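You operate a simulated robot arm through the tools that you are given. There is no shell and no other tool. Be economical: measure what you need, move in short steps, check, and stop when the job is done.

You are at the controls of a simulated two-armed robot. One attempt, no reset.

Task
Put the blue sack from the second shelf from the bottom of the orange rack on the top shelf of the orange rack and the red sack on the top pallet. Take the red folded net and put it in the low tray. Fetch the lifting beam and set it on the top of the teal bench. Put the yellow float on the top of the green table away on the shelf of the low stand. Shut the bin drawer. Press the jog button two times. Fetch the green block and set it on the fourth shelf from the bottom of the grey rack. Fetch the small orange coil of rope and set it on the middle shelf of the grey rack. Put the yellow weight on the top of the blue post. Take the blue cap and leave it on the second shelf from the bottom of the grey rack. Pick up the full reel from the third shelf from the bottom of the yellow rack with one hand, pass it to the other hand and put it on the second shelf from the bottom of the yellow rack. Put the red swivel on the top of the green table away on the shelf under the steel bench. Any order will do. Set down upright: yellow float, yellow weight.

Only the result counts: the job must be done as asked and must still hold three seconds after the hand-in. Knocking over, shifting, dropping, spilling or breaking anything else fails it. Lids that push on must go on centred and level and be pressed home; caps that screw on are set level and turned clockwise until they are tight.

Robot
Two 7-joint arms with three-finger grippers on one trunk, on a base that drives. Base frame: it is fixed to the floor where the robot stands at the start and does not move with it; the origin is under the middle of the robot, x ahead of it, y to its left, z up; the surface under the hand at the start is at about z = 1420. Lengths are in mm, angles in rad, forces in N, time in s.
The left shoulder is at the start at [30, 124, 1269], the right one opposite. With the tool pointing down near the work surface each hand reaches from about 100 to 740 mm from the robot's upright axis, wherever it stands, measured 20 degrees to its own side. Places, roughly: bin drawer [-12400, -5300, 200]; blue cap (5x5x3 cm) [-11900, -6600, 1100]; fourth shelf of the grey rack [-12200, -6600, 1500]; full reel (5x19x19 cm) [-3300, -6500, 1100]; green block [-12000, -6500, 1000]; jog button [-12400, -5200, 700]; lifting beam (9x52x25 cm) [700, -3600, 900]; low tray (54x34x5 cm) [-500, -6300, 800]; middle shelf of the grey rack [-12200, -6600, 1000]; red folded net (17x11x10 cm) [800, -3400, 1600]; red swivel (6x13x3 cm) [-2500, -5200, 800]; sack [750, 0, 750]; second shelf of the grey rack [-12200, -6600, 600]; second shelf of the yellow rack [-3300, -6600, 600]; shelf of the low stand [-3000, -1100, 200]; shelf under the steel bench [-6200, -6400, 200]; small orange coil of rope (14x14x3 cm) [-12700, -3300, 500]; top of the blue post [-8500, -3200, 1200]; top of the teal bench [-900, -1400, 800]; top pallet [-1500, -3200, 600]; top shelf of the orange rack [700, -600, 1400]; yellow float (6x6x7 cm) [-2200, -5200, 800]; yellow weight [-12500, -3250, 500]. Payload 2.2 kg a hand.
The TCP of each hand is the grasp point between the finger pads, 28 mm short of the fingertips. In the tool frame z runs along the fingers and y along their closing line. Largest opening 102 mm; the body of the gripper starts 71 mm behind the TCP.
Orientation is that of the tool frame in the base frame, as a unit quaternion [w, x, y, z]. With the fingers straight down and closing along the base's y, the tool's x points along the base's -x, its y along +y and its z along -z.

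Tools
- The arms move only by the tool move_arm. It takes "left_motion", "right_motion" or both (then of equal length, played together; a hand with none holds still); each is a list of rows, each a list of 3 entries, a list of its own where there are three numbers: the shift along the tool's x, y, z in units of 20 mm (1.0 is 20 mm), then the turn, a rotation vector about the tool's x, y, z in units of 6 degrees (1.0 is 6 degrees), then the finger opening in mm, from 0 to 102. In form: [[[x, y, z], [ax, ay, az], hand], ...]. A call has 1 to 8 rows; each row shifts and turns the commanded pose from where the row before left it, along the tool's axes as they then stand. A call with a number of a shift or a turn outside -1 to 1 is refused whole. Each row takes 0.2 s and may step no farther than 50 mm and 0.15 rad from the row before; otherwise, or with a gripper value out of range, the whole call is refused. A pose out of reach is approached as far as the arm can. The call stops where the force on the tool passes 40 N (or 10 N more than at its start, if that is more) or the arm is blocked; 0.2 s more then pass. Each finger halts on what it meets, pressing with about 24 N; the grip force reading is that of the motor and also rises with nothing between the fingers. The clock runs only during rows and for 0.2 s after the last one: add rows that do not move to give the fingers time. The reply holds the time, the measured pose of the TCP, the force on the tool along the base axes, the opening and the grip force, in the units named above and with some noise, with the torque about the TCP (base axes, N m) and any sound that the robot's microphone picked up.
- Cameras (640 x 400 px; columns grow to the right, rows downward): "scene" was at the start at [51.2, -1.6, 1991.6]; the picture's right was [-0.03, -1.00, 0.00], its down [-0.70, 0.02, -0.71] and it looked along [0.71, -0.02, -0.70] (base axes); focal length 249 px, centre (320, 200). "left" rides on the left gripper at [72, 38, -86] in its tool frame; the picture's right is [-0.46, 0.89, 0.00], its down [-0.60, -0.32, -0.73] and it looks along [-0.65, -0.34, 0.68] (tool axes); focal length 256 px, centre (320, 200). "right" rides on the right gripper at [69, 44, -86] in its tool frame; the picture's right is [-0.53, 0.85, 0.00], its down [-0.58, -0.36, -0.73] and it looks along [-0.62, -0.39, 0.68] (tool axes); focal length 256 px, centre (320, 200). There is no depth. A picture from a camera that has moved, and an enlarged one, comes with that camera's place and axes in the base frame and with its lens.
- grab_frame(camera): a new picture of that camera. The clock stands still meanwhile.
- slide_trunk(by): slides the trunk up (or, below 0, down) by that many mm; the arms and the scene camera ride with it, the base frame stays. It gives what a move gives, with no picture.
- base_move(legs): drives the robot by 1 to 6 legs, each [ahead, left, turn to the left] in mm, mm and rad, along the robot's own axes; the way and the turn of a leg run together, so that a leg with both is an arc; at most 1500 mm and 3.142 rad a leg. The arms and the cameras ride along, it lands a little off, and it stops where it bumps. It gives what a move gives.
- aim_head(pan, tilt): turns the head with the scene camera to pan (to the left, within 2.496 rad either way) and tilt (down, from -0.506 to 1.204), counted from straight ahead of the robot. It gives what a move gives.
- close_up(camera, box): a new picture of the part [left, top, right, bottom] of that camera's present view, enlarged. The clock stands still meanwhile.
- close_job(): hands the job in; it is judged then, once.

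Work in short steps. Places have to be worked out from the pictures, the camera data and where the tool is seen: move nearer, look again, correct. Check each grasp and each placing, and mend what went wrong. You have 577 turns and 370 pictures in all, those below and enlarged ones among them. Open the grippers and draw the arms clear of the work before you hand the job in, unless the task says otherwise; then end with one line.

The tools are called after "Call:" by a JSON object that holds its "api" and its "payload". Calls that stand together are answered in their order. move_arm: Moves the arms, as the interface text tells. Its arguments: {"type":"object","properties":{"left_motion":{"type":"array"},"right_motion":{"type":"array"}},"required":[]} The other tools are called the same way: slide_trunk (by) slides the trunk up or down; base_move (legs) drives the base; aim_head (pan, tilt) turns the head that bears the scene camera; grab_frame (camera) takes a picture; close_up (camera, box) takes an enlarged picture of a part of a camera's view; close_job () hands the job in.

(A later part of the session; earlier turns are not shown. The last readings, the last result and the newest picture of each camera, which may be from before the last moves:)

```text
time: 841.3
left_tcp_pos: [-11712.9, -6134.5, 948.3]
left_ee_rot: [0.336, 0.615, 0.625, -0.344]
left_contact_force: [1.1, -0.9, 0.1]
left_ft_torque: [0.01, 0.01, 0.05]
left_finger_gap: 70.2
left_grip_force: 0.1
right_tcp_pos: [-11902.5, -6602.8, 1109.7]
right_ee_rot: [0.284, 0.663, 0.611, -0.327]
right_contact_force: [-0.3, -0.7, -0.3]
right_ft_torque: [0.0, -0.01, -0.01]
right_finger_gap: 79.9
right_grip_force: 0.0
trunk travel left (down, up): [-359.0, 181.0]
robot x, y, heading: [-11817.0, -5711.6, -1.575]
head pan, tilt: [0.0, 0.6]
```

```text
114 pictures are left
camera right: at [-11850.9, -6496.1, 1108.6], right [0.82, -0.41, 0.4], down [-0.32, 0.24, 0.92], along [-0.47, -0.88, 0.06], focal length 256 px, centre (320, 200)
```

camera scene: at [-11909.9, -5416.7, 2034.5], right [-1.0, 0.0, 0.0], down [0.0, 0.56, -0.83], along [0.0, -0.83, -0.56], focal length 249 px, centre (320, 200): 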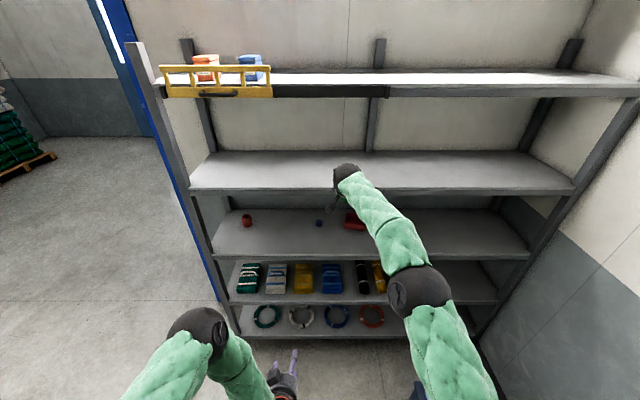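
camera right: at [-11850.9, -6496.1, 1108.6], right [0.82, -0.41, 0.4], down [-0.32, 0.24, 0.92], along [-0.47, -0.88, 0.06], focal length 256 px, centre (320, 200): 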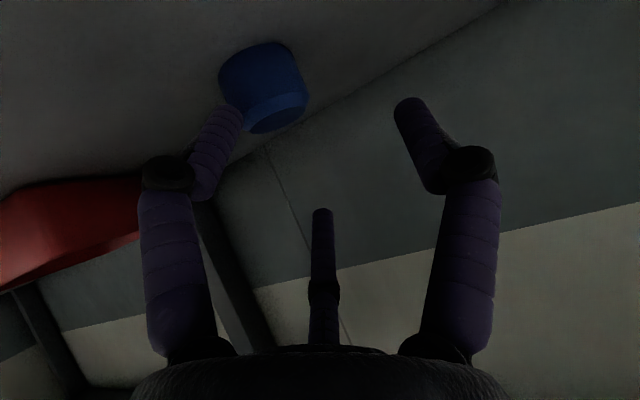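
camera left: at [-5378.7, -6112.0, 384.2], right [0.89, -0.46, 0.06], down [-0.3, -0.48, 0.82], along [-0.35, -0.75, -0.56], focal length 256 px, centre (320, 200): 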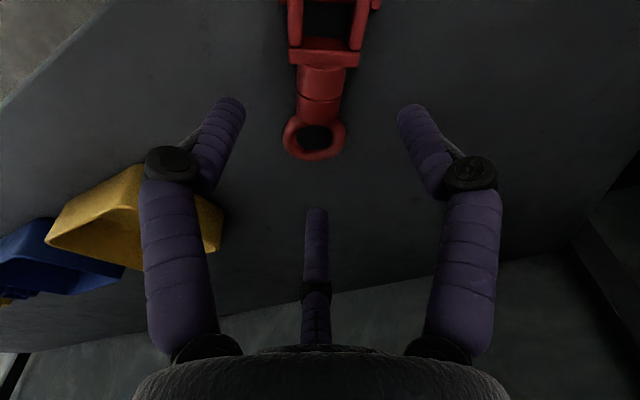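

Cap now at (-11914,-6608). Shift and descend onto it, close.

Call:
{"api": "move_arm", "payload": {"right_motion": [[[0, -0.6, 0], [0, 0, 0], 84], [[0.5, 0, 0.5], [0, 0, 0], 84], [[0.5, 0, 0.5], [0, 0, 0], 84], [[0.45, 0, 0.45], [0, 0, 0], 84]]}}

Call:
{"api": "grab_frame", "payload": {"camera": "right"}}

```text
time: 842.3
left_tcp_pos: [-11714.3, -6133.6, 949.4]
left_ee_rot: [0.336, 0.616, 0.624, -0.345]
left_contact_force: [0.1, 0.1, -0.6]
left_ft_torque: [0.01, 0.0, -0.04]
left_finger_gap: 69.6
left_grip_force: 0.1
right_tcp_pos: [-11918.5, -6605.2, 1070.4]
right_ee_rot: [0.284, 0.664, 0.61, -0.328]
right_contact_force: [-2.7, -1.0, 2.5]
right_ft_torque: [0.21, -0.14, 0.17]
right_finger_gap: 91.3
right_grip_force: 1.7
trunk travel left (down, up): [-359.0, 181.0]
robot x, y, heading: [-11819.0, -5714.8, -1.572]
head pan, tilt: [0.0, 0.6]
```

```text
113 pictures are left
camera right: at [-11866.3, -6498.1, 1069.3], right [0.82, -0.41, 0.4], down [-0.32, 0.24, 0.92], along [-0.47, -0.88, 0.07], focal length 256 px, centre (320, 200)
```

right: 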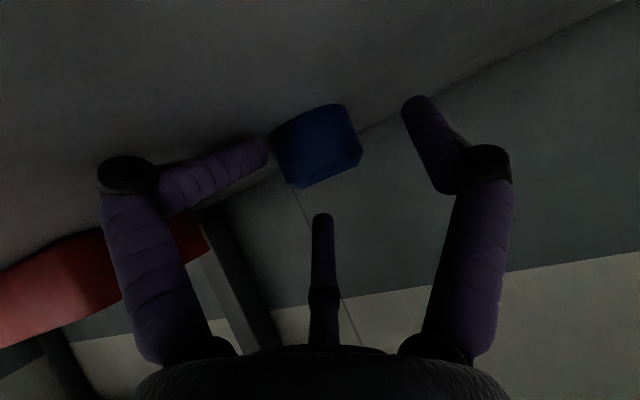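

Call:
{"api": "move_arm", "payload": {"right_motion": [[[-0.25, 0, -0.2], [0, 0, 0], 80], [[0, 0, 0], [0, 0, 0], 60], [[0, 0, 0], [0, 0, 0], 35], [[0, 0, 0], [0, 0, 0], 25], [[0, 0, 0], [0, 0, 0], 25]]}}

Call:
{"api": "grab_frame", "payload": {"camera": "right"}}

```text
time: 843.5
left_tcp_pos: [-11712.8, -6132.3, 949.4]
left_ee_rot: [0.336, 0.615, 0.625, -0.344]
left_contact_force: [0.7, -0.3, -1.2]
left_ft_torque: [-0.01, 0.02, 0.03]
left_finger_gap: 69.9
left_grip_force: 0.1
right_tcp_pos: [-11916.5, -6603.5, 1078.4]
right_ee_rot: [0.284, 0.663, 0.61, -0.327]
right_contact_force: [0.5, 0.3, 3.1]
right_ft_torque: [-0.11, 0.04, 0.03]
right_finger_gap: 26.1
right_grip_force: 1.0
trunk travel left (down, up): [-359.0, 181.0]
robot x, y, heading: [-11812.1, -5715.0, -1.576]
head pan, tilt: [0.0, 0.6]
```

```text
112 pictures are left
camera right: at [-11864.0, -6497.6, 1076.4], right [0.82, -0.41, 0.4], down [-0.32, 0.24, 0.92], along [-0.47, -0.88, 0.07], focal length 256 px, centre (320, 200)
```

right: 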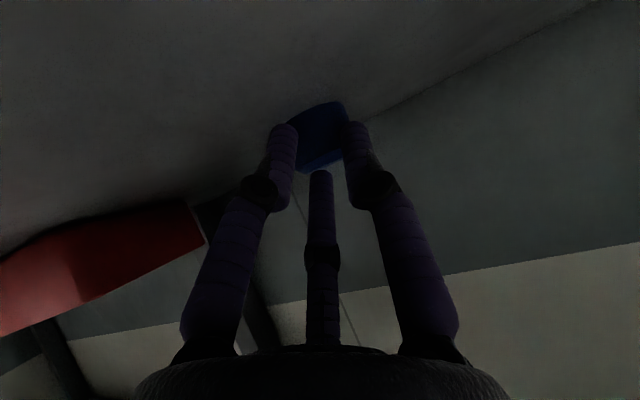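

Fingers slipped off the cap's front. Open, rise 20 mm, drive 40 mm closer, then come down centred on it (y≈-6625).

Call:
{"api": "move_arm", "payload": {"right_motion": [[[0, 0, -0.5], [0, 0, 0], 50], [[-0.6, 0, -0.5], [0, 0, 0], 80], [[-0.6, 0, -0.3], [0, 0, 0], 84]]}}

Call:
{"api": "base_move", "payload": {"legs": [[48, 0, 0]]}}

Call:
{"api": "grab_frame", "payload": {"camera": "right"}}

```text
time: 844.3
left_tcp_pos: [-11714.8, -6132.6, 950.2]
left_ee_rot: [0.335, 0.615, 0.625, -0.344]
left_contact_force: [0.3, -1.0, 0.5]
left_ft_torque: [0.01, -0.03, 0.04]
left_finger_gap: 70.2
left_grip_force: 0.2
right_tcp_pos: [-11914.8, -6598.5, 1112.2]
right_ee_rot: [0.284, 0.663, 0.612, -0.326]
right_contact_force: [-0.2, 0.0, 0.0]
right_ft_torque: [-0.02, -0.01, 0.0]
right_finger_gap: 84.1
right_grip_force: 0.1
trunk travel left (down, up): [-359.0, 181.0]
robot x, y, heading: [-11820.6, -5716.0, -1.571]
head pan, tilt: [0.0, 0.6]
```

```text
time: 845.2
left_tcp_pos: [-11712.5, -6182.1, 948.2]
left_ee_rot: [0.335, 0.616, 0.626, -0.343]
left_contact_force: [0.1, 0.3, -0.9]
left_ft_torque: [-0.03, 0.02, 0.03]
left_finger_gap: 70.0
left_grip_force: 0.1
right_tcp_pos: [-11914.3, -6647.6, 1111.2]
right_ee_rot: [0.283, 0.663, 0.612, -0.326]
right_contact_force: [0.7, -0.7, -0.3]
right_ft_torque: [-0.03, 0.02, 0.01]
right_finger_gap: 84.0
right_grip_force: 0.1
trunk travel left (down, up): [-359.0, 181.0]
robot x, y, heading: [-11816.4, -5757.8, -1.57]
head pan, tilt: [0.0, 0.6]
```

```text
111 pictures are left
camera right: at [-11862.7, -6541.8, 1109.3], right [0.82, -0.41, 0.4], down [-0.32, 0.24, 0.92], along [-0.47, -0.88, 0.06], focal length 256 px, centre (320, 200)
```

right: 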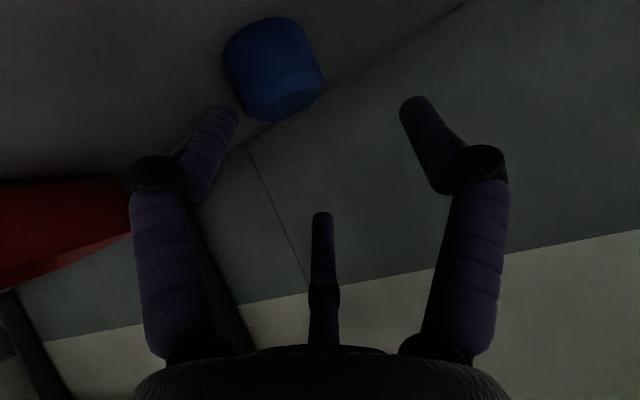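

Cap at (-11914,-6641), right below. Lower straight 37 mm and close.

Call:
{"api": "move_arm", "payload": {"right_motion": [[[0.78, 0, 0.626], [0, 0, 0], 84], [[0.64, 0, 0.51], [0, 0, 0], 84], [[0, 0, 0], [0, 0, 0], 60], [[0, 0, 0], [0, 0, 0], 35], [[0, 0, 0], [0, 0, 0], 25], [[0, 0, 0], [0, 0, 0], 25]]}}

Call:
{"api": "grab_frame", "payload": {"camera": "right"}}

```text
time: 846.6
left_tcp_pos: [-11714.1, -6180.9, 949.3]
left_ee_rot: [0.337, 0.614, 0.626, -0.344]
left_contact_force: [-1.2, -0.4, 0.2]
left_ft_torque: [0.02, -0.02, 0.03]
left_finger_gap: 69.9
left_grip_force: 0.0
right_tcp_pos: [-11915.5, -6647.0, 1077.7]
right_ee_rot: [0.285, 0.662, 0.611, -0.328]
right_contact_force: [2.3, 0.1, 6.9]
right_ft_torque: [-0.18, 0.07, 0.08]
right_finger_gap: 27.7
right_grip_force: 1.8
trunk travel left (down, up): [-359.0, 181.0]
robot x, y, heading: [-11818.2, -5762.4, -1.576]
head pan, tilt: [0.0, 0.6]
```

```text
110 pictures are left
camera right: at [-11863.4, -6539.6, 1075.6], right [0.82, -0.41, 0.4], down [-0.32, 0.24, 0.91], along [-0.47, -0.88, 0.07], focal length 256 px, centre (320, 200)
```

right: 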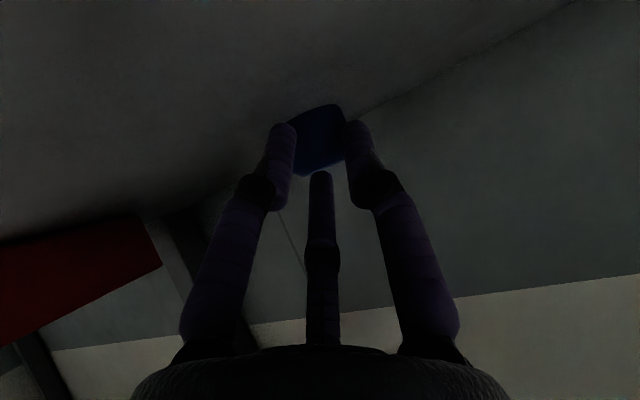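

The shallow fingers keep squeezing the cap forward. Raise 45 mm and pitch the hand steeper (≈66°) so the fingers straddle it from above.

Call:
{"api": "move_arm", "payload": {"right_motion": [[[-0.3, 0, -0.6], [0, 0, 0], 60], [[-0.78, 0, -0.626], [0, 0, 0], 84], [[-0.6, 0, -0.5], [0, 1, 0], 84], [[0, 0, 0], [0, 1, 0], 84], [[0, 0, 0], [0, 1, 0], 84], [[0, 0, 0], [0, 1, 0], 84], [[0, 0, 0], [0, 0.3, 0], 84]]}}

Call:
{"api": "grab_frame", "payload": {"camera": "right"}}

```text
time: 848.2
left_tcp_pos: [-11713.3, -6181.6, 948.6]
left_ee_rot: [0.336, 0.614, 0.626, -0.343]
left_contact_force: [0.1, -0.6, -0.3]
left_ft_torque: [0.01, -0.01, 0.0]
left_finger_gap: 70.1
left_grip_force: 0.0
right_tcp_pos: [-11910.9, -6601.7, 1119.1]
right_ee_rot: [0.139, 0.719, 0.659, -0.17]
right_contact_force: [-0.6, -0.1, 0.2]
right_ft_torque: [0.01, -0.01, -0.02]
right_finger_gap: 83.9
right_grip_force: 0.0
right hand out of reach, approached as far as the arm can: row 5, 6
trunk travel left (down, up): [-359.0, 181.0]
robot x, y, heading: [-11816.4, -5762.4, -1.573]
head pan, tilt: [0.0, 0.6]
```

```text
109 pictures are left
camera right: at [-11859.2, -6506.3, 1166.3], right [0.8, -0.56, 0.21], down [-0.36, -0.18, 0.92], along [-0.48, -0.81, -0.34], focal length 256 px, centre (320, 200)
```

right: 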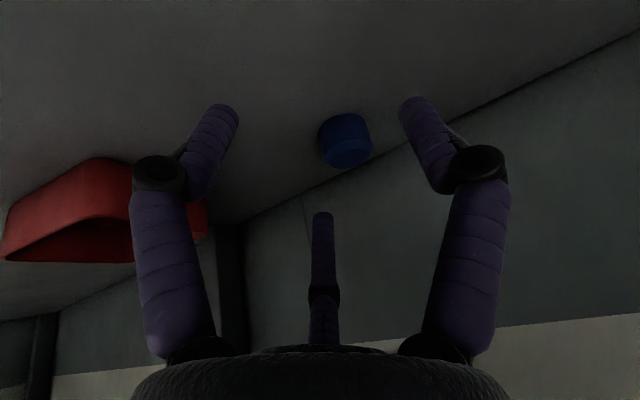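

Cap at (-11921,-6668). I need to be closer for this steeper reach: retract the left a bit, drive 130 mm forward.

Call:
{"api": "move_arm", "payload": {"left_motion": [[[0.5, 0, -0.8], [0, 0, 0], 70], [[0.5, 0, -0.8], [0, 0, 0], 70], [[0.5, 0, -0.8], [0, 0, 0], 70], [[0.5, 0, -0.8], [0, 0, 0], 70], [[0.5, 0, -0.8], [0, 0, 0], 70]], "right_motion": [[[-0.3, -0.5, -0.3], [0, 0, 0], 84], [[-0.3, 0, -0.3], [0, 0, 0], 84], [[0, 0, 0], [0, 0, 0], 84], [[0, 0, 0], [0, 0, 0], 84], [[0, 0, 0], [0, 0, 0], 84]]}}

Call:
{"api": "base_move", "payload": {"legs": [[130, 0, 0]]}}

Call:
{"api": "grab_frame", "payload": {"camera": "right"}}

```text
time: 849.5
left_tcp_pos: [-11714.2, -6093.8, 955.1]
left_ee_rot: [0.343, 0.609, 0.624, -0.349]
left_contact_force: [0.5, -0.9, -1.3]
left_ft_torque: [0.03, -0.02, -0.02]
left_finger_gap: 70.1
left_grip_force: 0.1
right_tcp_pos: [-11922.8, -6605.3, 1137.6]
right_ee_rot: [0.141, 0.719, 0.658, -0.172]
right_contact_force: [0.0, 0.1, 0.2]
right_ft_torque: [-0.02, 0.01, -0.03]
right_finger_gap: 84.1
right_grip_force: 0.1
trunk travel left (down, up): [-359.0, 181.0]
robot x, y, heading: [-11820.9, -5760.9, -1.571]
head pan, tilt: [0.0, 0.6]
```

```text
time: 850.7
left_tcp_pos: [-11713.9, -6221.4, 953.8]
left_ee_rot: [0.341, 0.61, 0.625, -0.347]
left_contact_force: [-0.4, -0.3, -0.2]
left_ft_torque: [0.02, 0.01, 0.02]
left_finger_gap: 70.3
left_grip_force: 0.2
right_tcp_pos: [-11920.0, -6732.8, 1138.4]
right_ee_rot: [0.141, 0.719, 0.659, -0.171]
right_contact_force: [-0.4, 8.6, 2.6]
right_ft_torque: [-0.45, 0.04, -0.3]
right_finger_gap: 88.4
right_grip_force: 0.3
trunk travel left (down, up): [-359.0, 181.0]
robot x, y, heading: [-11820.8, -5888.9, -1.569]
head pan, tilt: [0.0, 0.6]
```

```text
108 pictures are left
camera right: at [-11868.7, -6638.0, 1184.2], right [0.8, -0.56, 0.21], down [-0.36, -0.17, 0.92], along [-0.47, -0.81, -0.34], focal length 256 px, centre (320, 200)
```

right: 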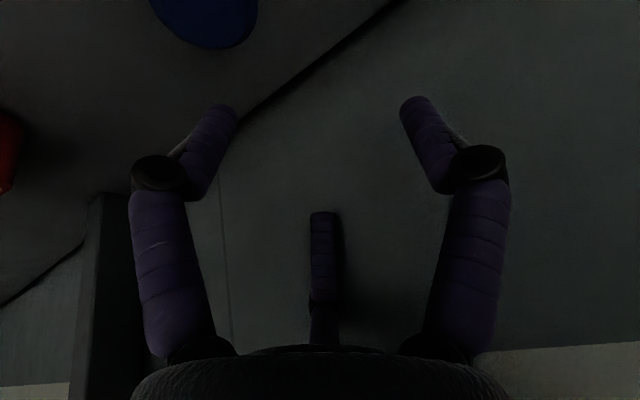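

Overshot; move the hand back 58 mm with the arm and look.

Call:
{"api": "move_arm", "payload": {"right_motion": [[[0.9, 0, -0.43], [0, 0, 0], 84], [[0.9, 0, -0.43], [0, 0, 0], 84], [[0.9, 0, -0.43], [0, 0, 0], 84]]}}

Call:
{"api": "grab_frame", "payload": {"camera": "right"}}

```text
time: 851.6
left_tcp_pos: [-11714.0, -6229.2, 953.9]
left_ee_rot: [0.34, 0.611, 0.626, -0.345]
left_contact_force: [-0.4, -0.1, -0.4]
left_ft_torque: [-0.02, 0.01, -0.01]
left_finger_gap: 69.9
left_grip_force: 0.1
right_tcp_pos: [-11898.4, -6662.7, 1057.3]
right_ee_rot: [0.103, 0.714, 0.678, -0.141]
right_contact_force: [4.6, -15.0, 9.3]
right_ft_torque: [1.48, 0.19, -0.26]
right_finger_gap: 101.5
right_grip_force: 7.7
trunk travel left (down, up): [-359.0, 181.0]
robot x, y, heading: [-11818.0, -5892.1, -1.573]
head pan, tilt: [0.0, 0.6]
stopped in row 3 (right hand): the force on the tool passed its limit at 45 N (the readings are from after the stop); the commanded pose is now the measured one
```

```text
107 pictures are left
camera right: at [-11847.9, -6570.4, 1111.8], right [0.82, -0.55, 0.15], down [-0.34, -0.27, 0.9], along [-0.46, -0.79, -0.41], focal length 256 px, centre (320, 200)
```

right: 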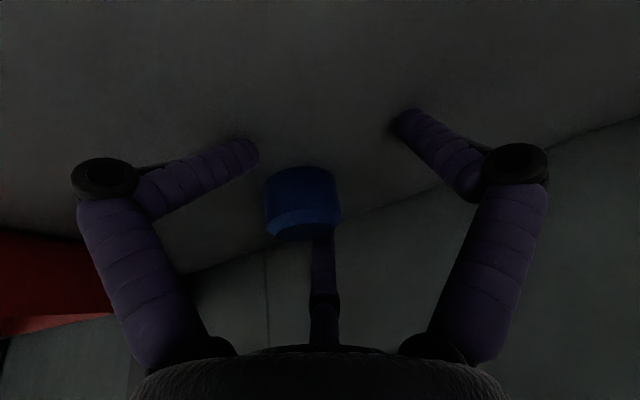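

The hand dipped (wrist constrained above), but the cap is now between the fingers. Ease up 10 mm and close.

Call:
{"api": "move_arm", "payload": {"right_motion": [[[-0.2, -0.2, -0.45], [0, 0, 0], 84], [[0, 0, -0.2], [0, 0, 0], 70], [[0, 0, 0], [0, 0, 0], 45], [[0, 0, 0], [0, 0, 0], 30], [[0, 0, 0], [0, 0, 0], 30]]}}

Call:
{"api": "grab_frame", "payload": {"camera": "right"}}

```text
time: 851.9
left_tcp_pos: [-11713.7, -6227.2, 953.6]
left_ee_rot: [0.342, 0.61, 0.626, -0.345]
left_contact_force: [-0.5, 0.0, 0.2]
left_ft_torque: [-0.02, -0.02, -0.02]
left_finger_gap: 70.1
left_grip_force: 0.1
right_tcp_pos: [-11889.9, -6660.9, 1058.1]
right_ee_rot: [0.112, 0.713, 0.678, -0.139]
right_contact_force: [45.0, 10.8, 73.8]
right_ft_torque: [-0.03, -3.88, 0.7]
right_finger_gap: 89.4
right_grip_force: 44.9
trunk travel left (down, up): [-359.0, 181.0]
robot x, y, heading: [-11815.6, -5891.0, -1.568]
head pan, tilt: [0.0, 0.6]
stopped in row 1 (right hand): the force on the tool passed its limit at 53 N (the readings are from after the stop); the commanded pose is now the measured one
```

```text
106 pictures are left
camera right: at [-11842.5, -6568.7, 1113.6], right [0.82, -0.55, 0.16], down [-0.36, -0.27, 0.9], along [-0.45, -0.79, -0.41], focal length 256 px, centre (320, 200)
```

right: 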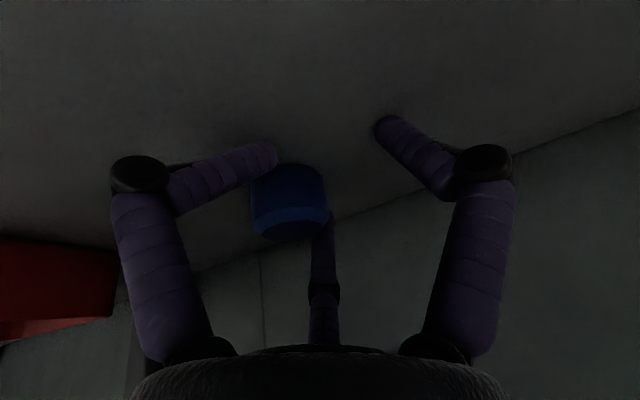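

High forces: see where the arm is jammed.

Call:
{"api": "grab_frame", "payload": {"camera": "scene"}}

```text
105 pictures are left
camera scene: at [-11822.7, -5958.0, 1855.0], right [-1.0, 0.0, 0.0], down [0.0, 0.57, -0.82], along [0.0, -0.82, -0.57], focal length 249 px, centre (320, 200)
```

scene: 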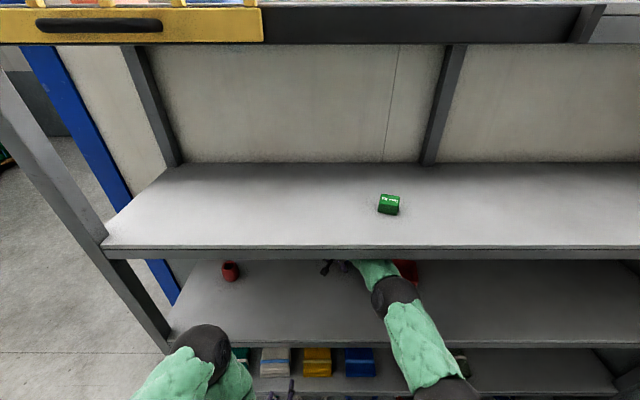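

The forearm is wedged under the beam. Back the base off 70 mm to relieve it.

Call:
{"api": "base_move", "payload": {"legs": [[-70, 0, 0]]}}

Call:
{"api": "grab_frame", "payload": {"camera": "right"}}

```text
time: 852.9
left_tcp_pos: [-11712.9, -6151.4, 955.2]
left_ee_rot: [0.342, 0.61, 0.624, -0.349]
left_contact_force: [0.2, -0.2, -0.2]
left_ft_torque: [0.02, 0.01, 0.02]
left_finger_gap: 69.7
left_grip_force: 0.1
right_tcp_pos: [-11896.6, -6584.1, 1065.2]
right_ee_rot: [0.107, 0.713, 0.678, -0.144]
right_contact_force: [-2.1, 2.5, 4.6]
right_ft_torque: [0.17, 0.15, 0.09]
right_finger_gap: 91.5
right_grip_force: 2.5
trunk travel left (down, up): [-359.0, 181.0]
robot x, y, heading: [-11816.5, -5818.2, -1.572]
head pan, tilt: [0.0, 0.6]
```

```text
104 pictures are left
camera right: at [-11847.1, -6490.7, 1118.3], right [0.82, -0.55, 0.15], down [-0.34, -0.27, 0.9], along [-0.45, -0.79, -0.41], focal length 256 px, centre (320, 200)
```

right: 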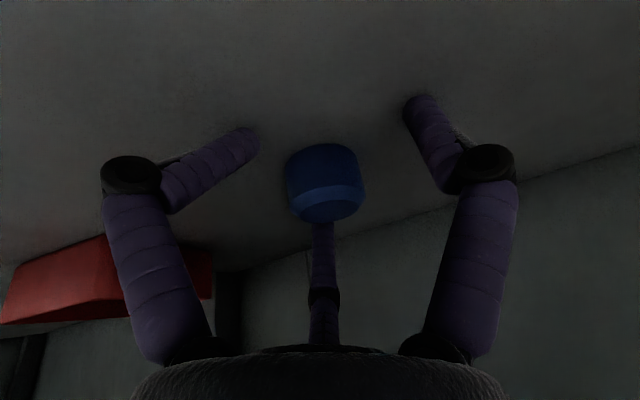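

The cap came along and is between the fingers; forces are low now. Ease up 5 mm and close.

Call:
{"api": "move_arm", "payload": {"right_motion": [[[-0.1, -0.1, -0.25], [0, 0, 0], 84], [[0, 0, 0], [0, 0, 0], 60], [[0, 0, 0], [0, 0, 0], 40], [[0, 0, 0], [0, 0, 0], 25], [[0, 0, 0], [0, 0, 0], 25]]}}

Call:
{"api": "grab_frame", "payload": {"camera": "right"}}

```text
time: 854.1
left_tcp_pos: [-11712.3, -6150.5, 955.4]
left_ee_rot: [0.342, 0.61, 0.624, -0.349]
left_contact_force: [0.1, -0.9, 0.0]
left_ft_torque: [0.02, -0.02, -0.01]
left_finger_gap: 70.3
left_grip_force: 0.0
right_tcp_pos: [-11899.4, -6584.0, 1071.3]
right_ee_rot: [0.109, 0.713, 0.677, -0.144]
right_contact_force: [-1.0, 1.2, 13.0]
right_ft_torque: [0.13, 0.01, 0.05]
right_finger_gap: 49.3
right_grip_force: 24.3
trunk travel left (down, up): [-359.0, 181.0]
robot x, y, heading: [-11819.5, -5821.5, -1.572]
head pan, tilt: [0.0, 0.6]
```

```text
103 pictures are left
camera right: at [-11848.5, -6491.8, 1125.3], right [0.82, -0.55, 0.15], down [-0.34, -0.26, 0.9], along [-0.45, -0.79, -0.4], focal length 256 px, centre (320, 200)
```

right: 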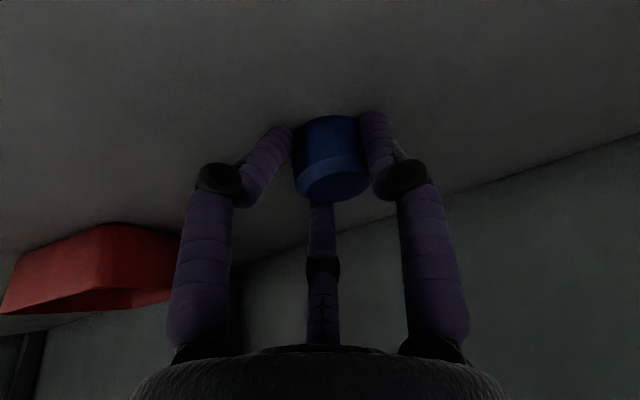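

Cap gripped (49 mm). Lift 40 mm and back out.

Call:
{"api": "move_arm", "payload": {"right_motion": [[[-0.35, 0, -0.93], [0, 0, 0], 25], [[-0.35, 0, -0.93], [0, 0, 0], 25]]}}

Call:
{"api": "base_move", "payload": {"legs": [[-400, 0, 0]]}}

Call:
{"api": "grab_frame", "payload": {"camera": "right"}}

Call:
{"api": "grab_frame", "payload": {"camera": "scene"}}

```text
time: 854.7
left_tcp_pos: [-11712.8, -6153.1, 953.6]
left_ee_rot: [0.342, 0.61, 0.625, -0.346]
left_contact_force: [-1.0, 0.5, -0.2]
left_ft_torque: [0.04, 0.04, 0.01]
left_finger_gap: 70.2
left_grip_force: 0.1
right_tcp_pos: [-11895.9, -6579.4, 1092.6]
right_ee_rot: [0.097, 0.713, 0.681, -0.136]
right_contact_force: [0.1, -0.1, -0.1]
right_ft_torque: [-0.01, -0.06, -0.03]
right_finger_gap: 42.1
right_grip_force: 24.5
trunk travel left (down, up): [-359.0, 181.0]
robot x, y, heading: [-11814.8, -5817.3, -1.573]
head pan, tilt: [0.0, 0.6]
```

```text
time: 857.2
left_tcp_pos: [-11712.5, -5751.8, 954.6]
left_ee_rot: [0.341, 0.611, 0.623, -0.349]
left_contact_force: [0.3, -0.2, -1.1]
left_ft_torque: [0.0, 0.0, 0.02]
left_finger_gap: 69.9
left_grip_force: 0.0
right_tcp_pos: [-11897.8, -6183.7, 1108.3]
right_ee_rot: [0.106, 0.714, 0.677, -0.143]
right_contact_force: [-0.7, 0.0, -0.1]
right_ft_torque: [0.01, 0.0, 0.03]
right_finger_gap: 41.9
right_grip_force: 24.4
trunk travel left (down, up): [-359.0, 181.0]
robot x, y, heading: [-11815.7, -5417.5, -1.575]
head pan, tilt: [0.0, 0.6]
```

```text
102 pictures are left
camera right: at [-11848.6, -6090.9, 1163.0], right [0.82, -0.55, 0.15], down [-0.34, -0.27, 0.9], along [-0.46, -0.79, -0.41], focal length 256 px, centre (320, 200)
```

right: 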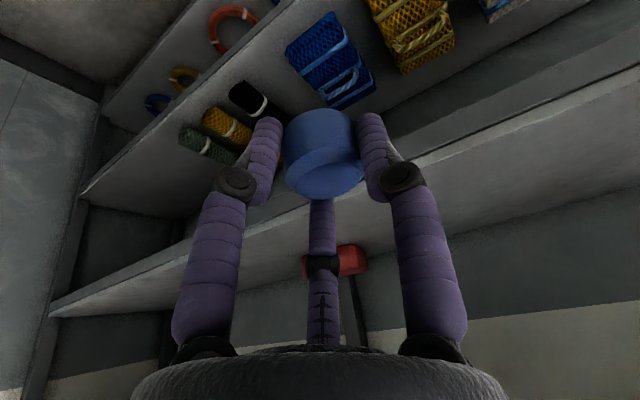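

```text
101 pictures are left
camera scene: at [-11817.5, -5476.6, 1854.6], right [-1.0, 0.0, 0.0], down [0.0, 0.56, -0.83], along [0.0, -0.83, -0.56], focal length 249 px, centre (320, 200)
```

scene: 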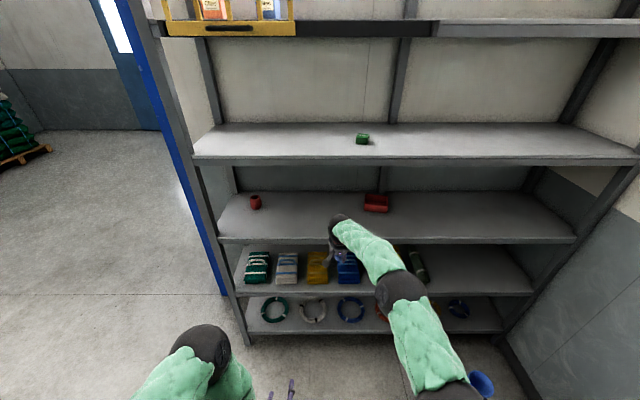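

Cap held. The free part of shelf 2 is right of the green roll (x≈-12520). Move the robot right (limit by the stool), lower the trunk, pitch to ~45°, and swing the hand right.

Call:
{"api": "base_move", "payload": {"legs": [[0, -272, 0]]}}

Call:
{"api": "slide_trunk", "payload": {"by": -250}}

Call:
{"api": "move_arm", "payload": {"right_motion": [[[0, -1, 0], [0, -1, 0], 25], [[0, -1, 0], [0, -1, 0], 25], [[0, -1, 0], [0, -1, 0], 25], [[0, -1, 0], [0, -1, 0], 25], [[0, -1, 0], [0, 0, 0], 25], [[0, -1, 0], [0, 0, 0], 25], [[0, -1, 0], [0, 0, 0], 25], [[0, -1, 0], [0, 0, 0], 25]]}}

Call:
{"api": "move_arm", "payload": {"right_motion": [[[0, -1, 0], [0, 0, 0], 25], [[0, -1, 0], [0, 0, 0], 25], [[0, -1, 0], [0, 0, 0], 25], [[0, -1, 0], [0, 0, 0], 25], [[0, -1, 0], [0, 0, 0], 25], [[0, -1, 0], [0, 0, 0], 25], [[0, -1, 0], [0, 0, 0], 25], [[0, -1, 0], [0, 0, 0], 25]]}}

Call:
{"api": "aim_head", "payload": {"pan": -0.3, "tilt": 0.7}}

Call:
{"api": "grab_frame", "payload": {"camera": "scene"}}

```text
time: 859.1
left_tcp_pos: [-11986.1, -5751.7, 954.8]
left_ee_rot: [0.341, 0.611, 0.623, -0.349]
left_contact_force: [1.2, 0.0, -0.4]
left_ft_torque: [-0.01, 0.02, 0.04]
left_finger_gap: 70.0
left_grip_force: 0.1
right_tcp_pos: [-12173.6, -6182.6, 1106.9]
right_ee_rot: [0.106, 0.715, 0.676, -0.143]
right_contact_force: [-0.5, -0.3, -0.1]
right_ft_torque: [-0.01, -0.01, 0.01]
right_finger_gap: 41.9
right_grip_force: 23.6
trunk travel left (down, up): [-359.0, 181.0]
robot x, y, heading: [-12089.4, -5423.3, -1.577]
head pan, tilt: [0.0, 0.6]
```

```text
time: 861.7
left_tcp_pos: [-11985.8, -5750.7, 705.2]
left_ee_rot: [0.341, 0.611, 0.623, -0.349]
left_contact_force: [-0.1, 0.9, -1.1]
left_ft_torque: [-0.02, 0.0, 0.01]
left_finger_gap: 70.4
left_grip_force: 0.1
right_tcp_pos: [-12173.6, -6182.5, 858.6]
right_ee_rot: [0.105, 0.714, 0.677, -0.143]
right_contact_force: [1.1, -0.5, 0.1]
right_ft_torque: [0.0, -0.01, -0.01]
right_finger_gap: 42.0
right_grip_force: 23.8
trunk travel left (down, up): [-109.0, 431.0]
robot x, y, heading: [-12090.6, -5418.0, -1.574]
head pan, tilt: [0.0, 0.6]
```

```text
time: 863.5
left_tcp_pos: [-11985.8, -5751.5, 705.1]
left_ee_rot: [0.341, 0.611, 0.624, -0.348]
left_contact_force: [0.5, -0.2, 0.1]
left_ft_torque: [-0.03, -0.02, -0.02]
left_finger_gap: 70.1
left_grip_force: 0.1
right_tcp_pos: [-12333.8, -6172.4, 864.7]
right_ee_rot: [0.244, 0.669, 0.64, -0.289]
right_contact_force: [-0.1, 0.2, -0.3]
right_ft_torque: [0.01, -0.02, 0.03]
right_finger_gap: 41.8
right_grip_force: 24.3
trunk travel left (down, up): [-109.0, 431.0]
robot x, y, heading: [-12088.1, -5421.9, -1.575]
head pan, tilt: [0.0, 0.6]
```

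```text
time: 865.3
left_tcp_pos: [-11986.3, -5751.6, 704.3]
left_ee_rot: [0.341, 0.611, 0.623, -0.349]
left_contact_force: [-0.3, 0.6, 0.2]
left_ft_torque: [-0.02, -0.02, -0.01]
left_finger_gap: 70.2
left_grip_force: 0.1
right_tcp_pos: [-12491.9, -6162.4, 871.3]
right_ee_rot: [0.244, 0.669, 0.64, -0.288]
right_contact_force: [1.2, -0.1, -1.0]
right_ft_torque: [0.0, 0.01, 0.0]
right_finger_gap: 41.6
right_grip_force: 24.1
trunk travel left (down, up): [-109.0, 431.0]
robot x, y, heading: [-12089.2, -5423.7, -1.579]
head pan, tilt: [0.0, 0.6]
```

```text
time: 866.1
left_tcp_pos: [-11985.9, -5750.9, 704.6]
left_ee_rot: [0.341, 0.611, 0.623, -0.349]
left_contact_force: [-0.5, 0.9, 0.0]
left_ft_torque: [-0.03, 0.01, -0.04]
left_finger_gap: 69.9
left_grip_force: 0.0
right_tcp_pos: [-12490.9, -6163.4, 871.5]
right_ee_rot: [0.244, 0.67, 0.639, -0.289]
right_contact_force: [-0.1, 0.0, -0.8]
right_ft_torque: [0.04, -0.01, 0.01]
right_finger_gap: 41.9
right_grip_force: 24.1
trunk travel left (down, up): [-109.0, 431.0]
robot x, y, heading: [-12088.2, -5416.6, -1.575]
head pan, tilt: [-0.3, 0.7]
```

```text
100 pictures are left
camera scene: at [-12115.5, -5469.5, 1595.9], right [-0.95, 0.3, 0.0], down [0.19, 0.61, -0.76], along [-0.23, -0.73, -0.64], focal length 249 px, centre (320, 200)
```

scene: 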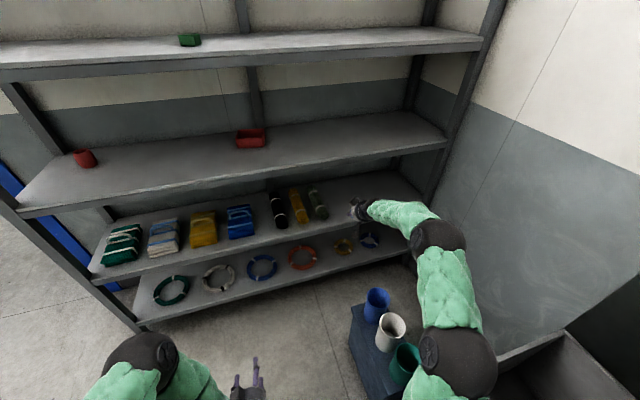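

Shift the base 60 mm left (stool clearance), the hand 90 mm further right, and lower it.

Call:
{"api": "move_arm", "payload": {"right_motion": [[[0.7, -1, 0.71], [0, 0, 0], 25], [[0.7, -1, 0.71], [0, 0, 0], 25], [[0.7, -1, 0.71], [0, 0, 0], 25], [[0.7, -1, 0.71], [0, 0, 0], 25], [[0.7, -0.6, 0.71], [0, 0, 0], 25], [[0.7, 0, 0.71], [0, 0, 0], 25], [[0.7, 0, 0.71], [0, 0, 0], 25], [[0.7, 0, 0.71], [0, 0, 0], 25]]}}

Call:
{"api": "base_move", "payload": {"legs": [[0, 60, 0], [200, 0, 0.004]]}}

Call:
{"api": "grab_frame", "payload": {"camera": "scene"}}

Call:
{"api": "grab_frame", "payload": {"camera": "right"}}

```text
time: 867.9
left_tcp_pos: [-11986.3, -5752.2, 704.2]
left_ee_rot: [0.342, 0.61, 0.624, -0.348]
left_contact_force: [0.7, 0.0, -0.6]
left_ft_torque: [-0.03, 0.0, 0.01]
left_finger_gap: 70.0
left_grip_force: 0.0
right_tcp_pos: [-12590.3, -6157.6, 716.0]
right_ee_rot: [0.244, 0.669, 0.64, -0.288]
right_contact_force: [-0.2, 0.1, 0.4]
right_ft_torque: [0.02, -0.06, 0.02]
right_finger_gap: 41.7
right_grip_force: 24.0
trunk travel left (down, up): [-109.0, 431.0]
robot x, y, heading: [-12088.6, -5416.2, -1.576]
head pan, tilt: [-0.3, 0.7]
```

```text
time: 870.0
left_tcp_pos: [-11924.7, -5952.5, 704.9]
left_ee_rot: [0.342, 0.609, 0.625, -0.348]
left_contact_force: [0.4, 0.1, 0.3]
left_ft_torque: [-0.01, 0.0, 0.01]
left_finger_gap: 70.3
left_grip_force: 0.0
right_tcp_pos: [-12527.4, -6359.3, 715.3]
right_ee_rot: [0.244, 0.668, 0.641, -0.287]
right_contact_force: [0.0, -0.7, -0.4]
right_ft_torque: [0.0, 0.04, 0.02]
right_finger_gap: 41.6
right_grip_force: 23.9
trunk travel left (down, up): [-109.0, 431.0]
robot x, y, heading: [-12028.5, -5623.9, -1.567]
head pan, tilt: [-0.3, 0.7]
```

```text
99 pictures are left
camera scene: at [-12055.9, -5671.1, 1595.8], right [-0.96, 0.3, 0.0], down [0.19, 0.62, -0.76], along [-0.23, -0.73, -0.64], focal length 249 px, centre (320, 200)
```

scene: 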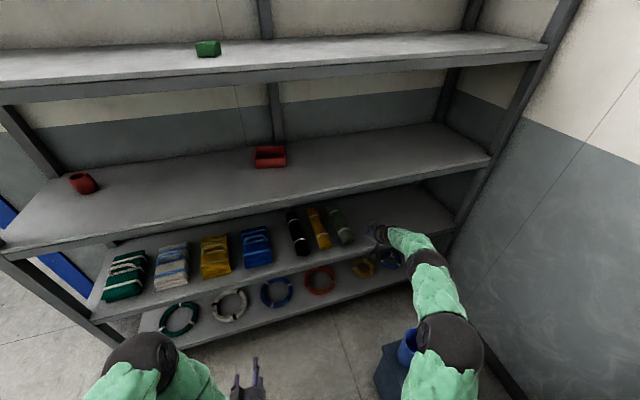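

```text
98 pictures are left
camera right: at [-12478.8, -6251.4, 726.7], right [0.84, -0.43, 0.34], down [-0.32, 0.12, 0.94], along [-0.45, -0.89, -0.04], focal length 256 px, centre (320, 200)
```

right: 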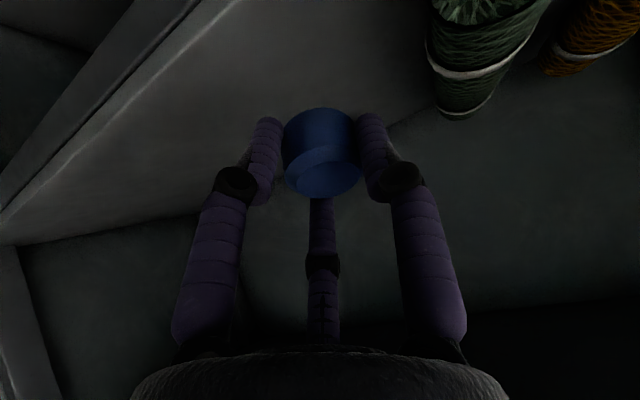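

Free spot ahead. Drive 75 mm forward, then lower in steps.

Call:
{"api": "base_move", "payload": {"legs": [[75, 0, 0]]}}

Call:
{"api": "move_arm", "payload": {"right_motion": [[[0.7, 0, 0.71], [0, 0, 0], 25], [[0.5, 0, 0.5], [0, 0, 0], 25], [[0.25, 0, 0.25], [0, 0, 0], 25], [[0.25, 0, 0.25], [0, 0, 0], 25], [[0.2, 0, 0.2], [0, 0, 0], 25], [[0.2, 0, 0.2], [0, 0, 0], 25]]}}

Call:
{"api": "grab_frame", "payload": {"camera": "right"}}

```text
time: 871.1
left_tcp_pos: [-11924.3, -6028.8, 704.0]
left_ee_rot: [0.342, 0.61, 0.625, -0.348]
left_contact_force: [-0.4, -1.1, -0.3]
left_ft_torque: [0.03, 0.02, 0.0]
left_finger_gap: 69.6
left_grip_force: 0.1
right_tcp_pos: [-12528.1, -6433.6, 714.7]
right_ee_rot: [0.245, 0.668, 0.641, -0.287]
right_contact_force: [0.3, -0.4, -0.4]
right_ft_torque: [0.0, 0.04, 0.01]
right_finger_gap: 41.7
right_grip_force: 23.8
trunk travel left (down, up): [-109.0, 431.0]
robot x, y, heading: [-12028.4, -5694.2, -1.576]
head pan, tilt: [-0.3, 0.7]
```

```text
time: 872.5
left_tcp_pos: [-11923.6, -6026.9, 705.2]
left_ee_rot: [0.342, 0.609, 0.626, -0.348]
left_contact_force: [0.6, 0.1, 0.5]
left_ft_torque: [-0.01, 0.0, 0.03]
left_finger_gap: 69.9
left_grip_force: 0.1
right_tcp_pos: [-12530.3, -6433.3, 660.2]
right_ee_rot: [0.245, 0.668, 0.641, -0.29]
right_contact_force: [2.1, 3.5, 11.4]
right_ft_torque: [0.18, 0.11, -0.07]
right_finger_gap: 41.7
right_grip_force: 23.6
trunk travel left (down, up): [-109.0, 431.0]
robot x, y, heading: [-12030.8, -5694.6, -1.566]
head pan, tilt: [-0.3, 0.7]
```

```text
97 pictures are left
camera right: at [-12481.6, -6326.9, 670.8], right [0.84, -0.43, 0.34], down [-0.32, 0.12, 0.94], along [-0.45, -0.89, -0.03], focal length 256 px, centre (320, 200)
```

right: 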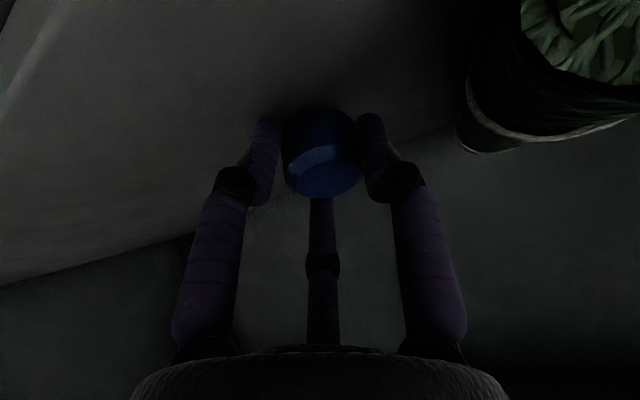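

Touching at 660. Open and withdraw upward-back.

Call:
{"api": "move_arm", "payload": {"right_motion": [[[0, 0, 0], [0, 0, 0], 55], [[0, 0, 0], [0, 0, 0], 70], [[-0.1, 0, -0.5], [0, 0, 0], 70], [[-0.3, 0, -0.8], [0, 0, 0], 70], [[-0.3, 0, -0.8], [0, 0, 0], 70], [[-0.3, 0, -0.8], [0, 0, 0], 70]]}}

Call:
{"api": "grab_frame", "payload": {"camera": "right"}}

```text
time: 873.9
left_tcp_pos: [-11924.4, -6027.5, 705.8]
left_ee_rot: [0.342, 0.61, 0.625, -0.349]
left_contact_force: [-0.4, -0.3, -0.8]
left_ft_torque: [0.01, -0.01, 0.0]
left_finger_gap: 70.0
left_grip_force: 0.1
right_tcp_pos: [-12525.4, -6408.1, 713.6]
right_ee_rot: [0.245, 0.668, 0.642, -0.286]
right_contact_force: [0.1, 0.8, -0.8]
right_ft_torque: [-0.04, 0.01, -0.02]
right_finger_gap: 70.2
right_grip_force: 0.0
trunk travel left (down, up): [-109.0, 431.0]
robot x, y, heading: [-12029.7, -5693.9, -1.574]
head pan, tilt: [-0.3, 0.7]
```

```text
96 pictures are left
camera right: at [-12476.3, -6299.7, 723.7], right [0.84, -0.43, 0.34], down [-0.32, 0.12, 0.94], along [-0.45, -0.89, -0.04], focal length 256 px, centre (320, 200)
```

right: 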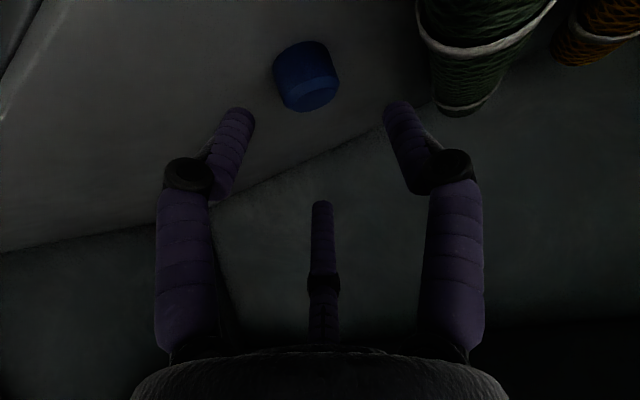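

Cap is on the second shelf. Next the rope coil and yellow weight at ≈(-12600,-3280). Back out, bring the right arm back in, and drive there.

Call:
{"api": "base_move", "payload": {"legs": [[-330, 0, 0]]}}

Call:
{"api": "move_arm", "payload": {"right_motion": [[[-0.7, 1, -0.71], [0, 0, 0], 80], [[-0.7, 1, -0.71], [0, 0, 0], 80], [[-0.7, 1, -0.71], [0, 0, 0], 80], [[-0.7, 1, -0.71], [0, 0, 0], 80], [[0, 1, 0], [0, 0, 0], 80], [[0, 1, 0], [0, 0, 0], 80], [[0, 1, 0], [0, 0, 0], 80], [[0, 1, 0], [0, 0, 0], 80]]}}

Call:
{"api": "move_arm", "payload": {"right_motion": [[[0, 1, 0], [0, 0, 0], 80], [[0, 1, 0], [0, 0, 0], 80], [[0, 1, 0], [0, 0, 0], 80], [[0, 1, 0], [0, 0, 0], 80], [[0, 1, 0], [0, 0, 0], 80], [[0, 1, 0], [0, 0, 0], 80], [[0, 1, 0], [0, 0, 0], 80], [[0, 1, 0], [0, 0, 0], 80]]}}

Call:
{"api": "base_move", "payload": {"legs": [[0, 430, 0], [0, 0, -1.571], [0, -1000, 0], [0, -1060, 0]]}}

Call:
{"api": "aim_head", "payload": {"pan": 0, "tilt": 0.55}}

Call:
{"api": "grab_frame", "payload": {"camera": "scene"}}

```text
time: 876.1
left_tcp_pos: [-11924.7, -5695.7, 704.1]
left_ee_rot: [0.342, 0.609, 0.625, -0.348]
left_contact_force: [-0.1, -0.3, 0.6]
left_ft_torque: [0.03, -0.02, 0.01]
left_finger_gap: 70.0
left_grip_force: 0.1
right_tcp_pos: [-12524.7, -6076.9, 712.3]
right_ee_rot: [0.245, 0.667, 0.641, -0.288]
right_contact_force: [-0.7, 0.2, 0.8]
right_ft_torque: [-0.01, 0.0, -0.01]
right_finger_gap: 70.2
right_grip_force: 0.0
trunk travel left (down, up): [-109.0, 431.0]
robot x, y, heading: [-12030.0, -5365.6, -1.573]
head pan, tilt: [-0.3, 0.7]
```

```text
time: 877.9
left_tcp_pos: [-11923.9, -5696.1, 703.6]
left_ee_rot: [0.342, 0.609, 0.625, -0.348]
left_contact_force: [-0.9, 0.1, -0.9]
left_ft_torque: [0.02, 0.0, -0.01]
left_finger_gap: 69.8
left_grip_force: 0.1
right_tcp_pos: [-12361.9, -6086.2, 785.3]
right_ee_rot: [0.245, 0.667, 0.642, -0.288]
right_contact_force: [0.0, -0.1, 0.4]
right_ft_torque: [0.01, -0.01, -0.01]
right_finger_gap: 79.8
right_grip_force: 0.1
trunk travel left (down, up): [-109.0, 431.0]
robot x, y, heading: [-12030.4, -5362.1, -1.567]
head pan, tilt: [-0.3, 0.7]
```

```text
time: 879.7
left_tcp_pos: [-11924.1, -5694.8, 704.4]
left_ee_rot: [0.343, 0.609, 0.625, -0.348]
left_contact_force: [-0.2, 0.3, -0.1]
left_ft_torque: [0.03, -0.03, 0.0]
left_finger_gap: 70.1
left_grip_force: 0.1
right_tcp_pos: [-12202.1, -6095.5, 778.6]
right_ee_rot: [0.244, 0.667, 0.642, -0.287]
right_contact_force: [0.1, 0.1, -0.3]
right_ft_torque: [0.0, -0.01, -0.03]
right_finger_gap: 80.1
right_grip_force: 0.0
trunk travel left (down, up): [-109.0, 431.0]
robot x, y, heading: [-12031.5, -5364.9, -1.57]
head pan, tilt: [-0.3, 0.7]
```

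```text
time: 887.5
left_tcp_pos: [-11933.3, -5324.2, 705.4]
left_ee_rot: [-0.004, 0.872, 0.013, -0.488]
left_contact_force: [0.2, -0.9, -0.1]
left_ft_torque: [0.01, -0.02, -0.02]
left_finger_gap: 69.9
left_grip_force: 0.1
right_tcp_pos: [-12335.0, -5060.1, 780.9]
right_ee_rot: [-0.024, 0.924, -0.006, -0.381]
right_contact_force: [0.8, -1.8, -0.5]
right_ft_torque: [-0.03, -0.06, 0.07]
right_finger_gap: 79.6
right_grip_force: 0.0
trunk travel left (down, up): [-109.0, 431.0]
robot x, y, heading: [-11605.6, -5217.6, -3.134]
head pan, tilt: [-0.3, 0.7]
stopped in leg 3: the force on the tool passed its limit at 60 N (the readings are from after the stop); the commanded pose is now the measured one
```

```text
time: 888.3
left_tcp_pos: [-11934.0, -5325.0, 704.7]
left_ee_rot: [-0.003, 0.873, 0.013, -0.488]
left_contact_force: [0.7, -0.5, -0.9]
left_ft_torque: [-0.03, 0.0, 0.0]
left_finger_gap: 70.0
left_grip_force: 0.0
right_tcp_pos: [-12335.3, -5059.7, 780.5]
right_ee_rot: [-0.023, 0.924, -0.006, -0.382]
right_contact_force: [-0.2, -3.4, -0.6]
right_ft_torque: [0.05, 0.07, 0.09]
right_finger_gap: 78.7
right_grip_force: 0.0
trunk travel left (down, up): [-109.0, 431.0]
robot x, y, heading: [-11600.7, -5216.4, -3.13]
head pan, tilt: [0.0, 0.55]
```

```text
95 pictures are left
camera scene: at [-11662.0, -5217.7, 1609.0], right [0.0, 1.0, 0.0], down [0.52, 0.0, -0.85], along [-0.85, 0.0, -0.52], focal length 249 px, centre (320, 200)
```

scene: 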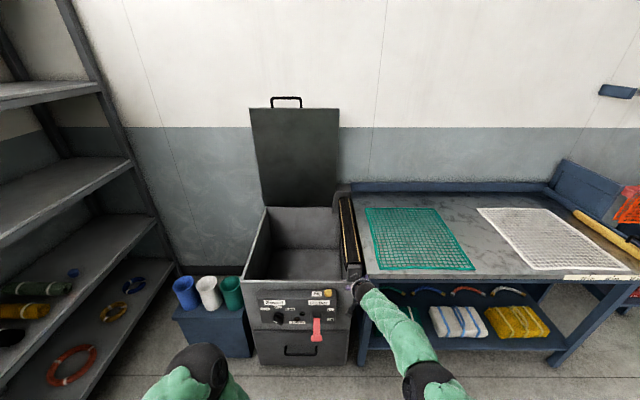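

The right hand brushed the machine's side bar. Back off 400 mm, then strafe to y≈-3300.

Call:
{"api": "base_move", "payload": {"legs": [[-450, 0, 0], [0, -960, 0], [0, -960, 0]]}}

Call:
{"api": "grab_frame", "payload": {"camera": "scene"}}

```text
time: 900.3
left_tcp_pos: [-11482.1, -3400.2, 705.0]
left_ee_rot: [-0.004, 0.873, 0.011, -0.488]
left_contact_force: [0.3, -0.5, 0.3]
left_ft_torque: [0.01, -0.03, -0.02]
left_finger_gap: 69.9
left_grip_force: 0.0
right_tcp_pos: [-11883.5, -3133.9, 780.3]
right_ee_rot: [-0.024, 0.924, -0.008, -0.381]
right_contact_force: [0.1, -0.1, -0.7]
right_ft_torque: [-0.01, 0.01, 0.02]
right_finger_gap: 80.2
right_grip_force: 0.0
trunk travel left (down, up): [-109.0, 431.0]
robot x, y, heading: [-11148.2, -3296.0, -3.142]
head pan, tilt: [0.0, 0.55]
```

```text
94 pictures are left
camera scene: at [-11210.4, -3294.5, 1609.0], right [0.0, 1.0, 0.0], down [0.52, 0.0, -0.85], along [-0.85, 0.0, -0.52], focal length 249 px, centre (320, 200)
```

scene: 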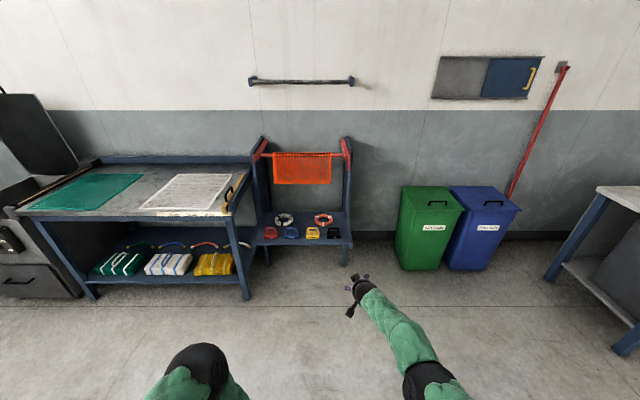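

Call:
{"api": "close_up", "payload": {"camera": "scene", "box": [235, 190, 370, 275]}}

```text
4.71 times, centred on (302, 232) of scene
camera zoom: at [-11210.4, -3294.5, 1609.0], right [0.0, 1.0, 0.0], down [0.52, 0.0, -0.85], along [-0.85, 0.0, -0.52], focal length 1172 px, centre (402, 47)
```

zoom: 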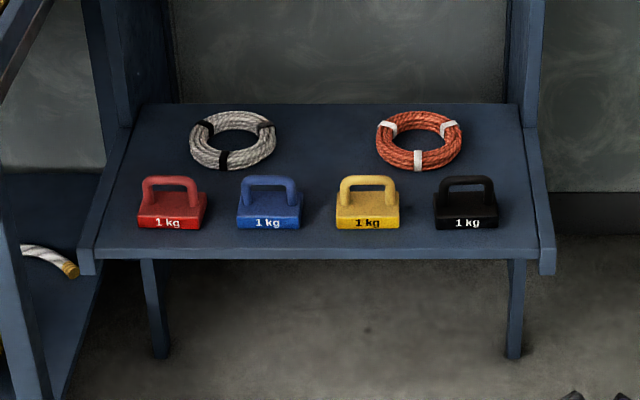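

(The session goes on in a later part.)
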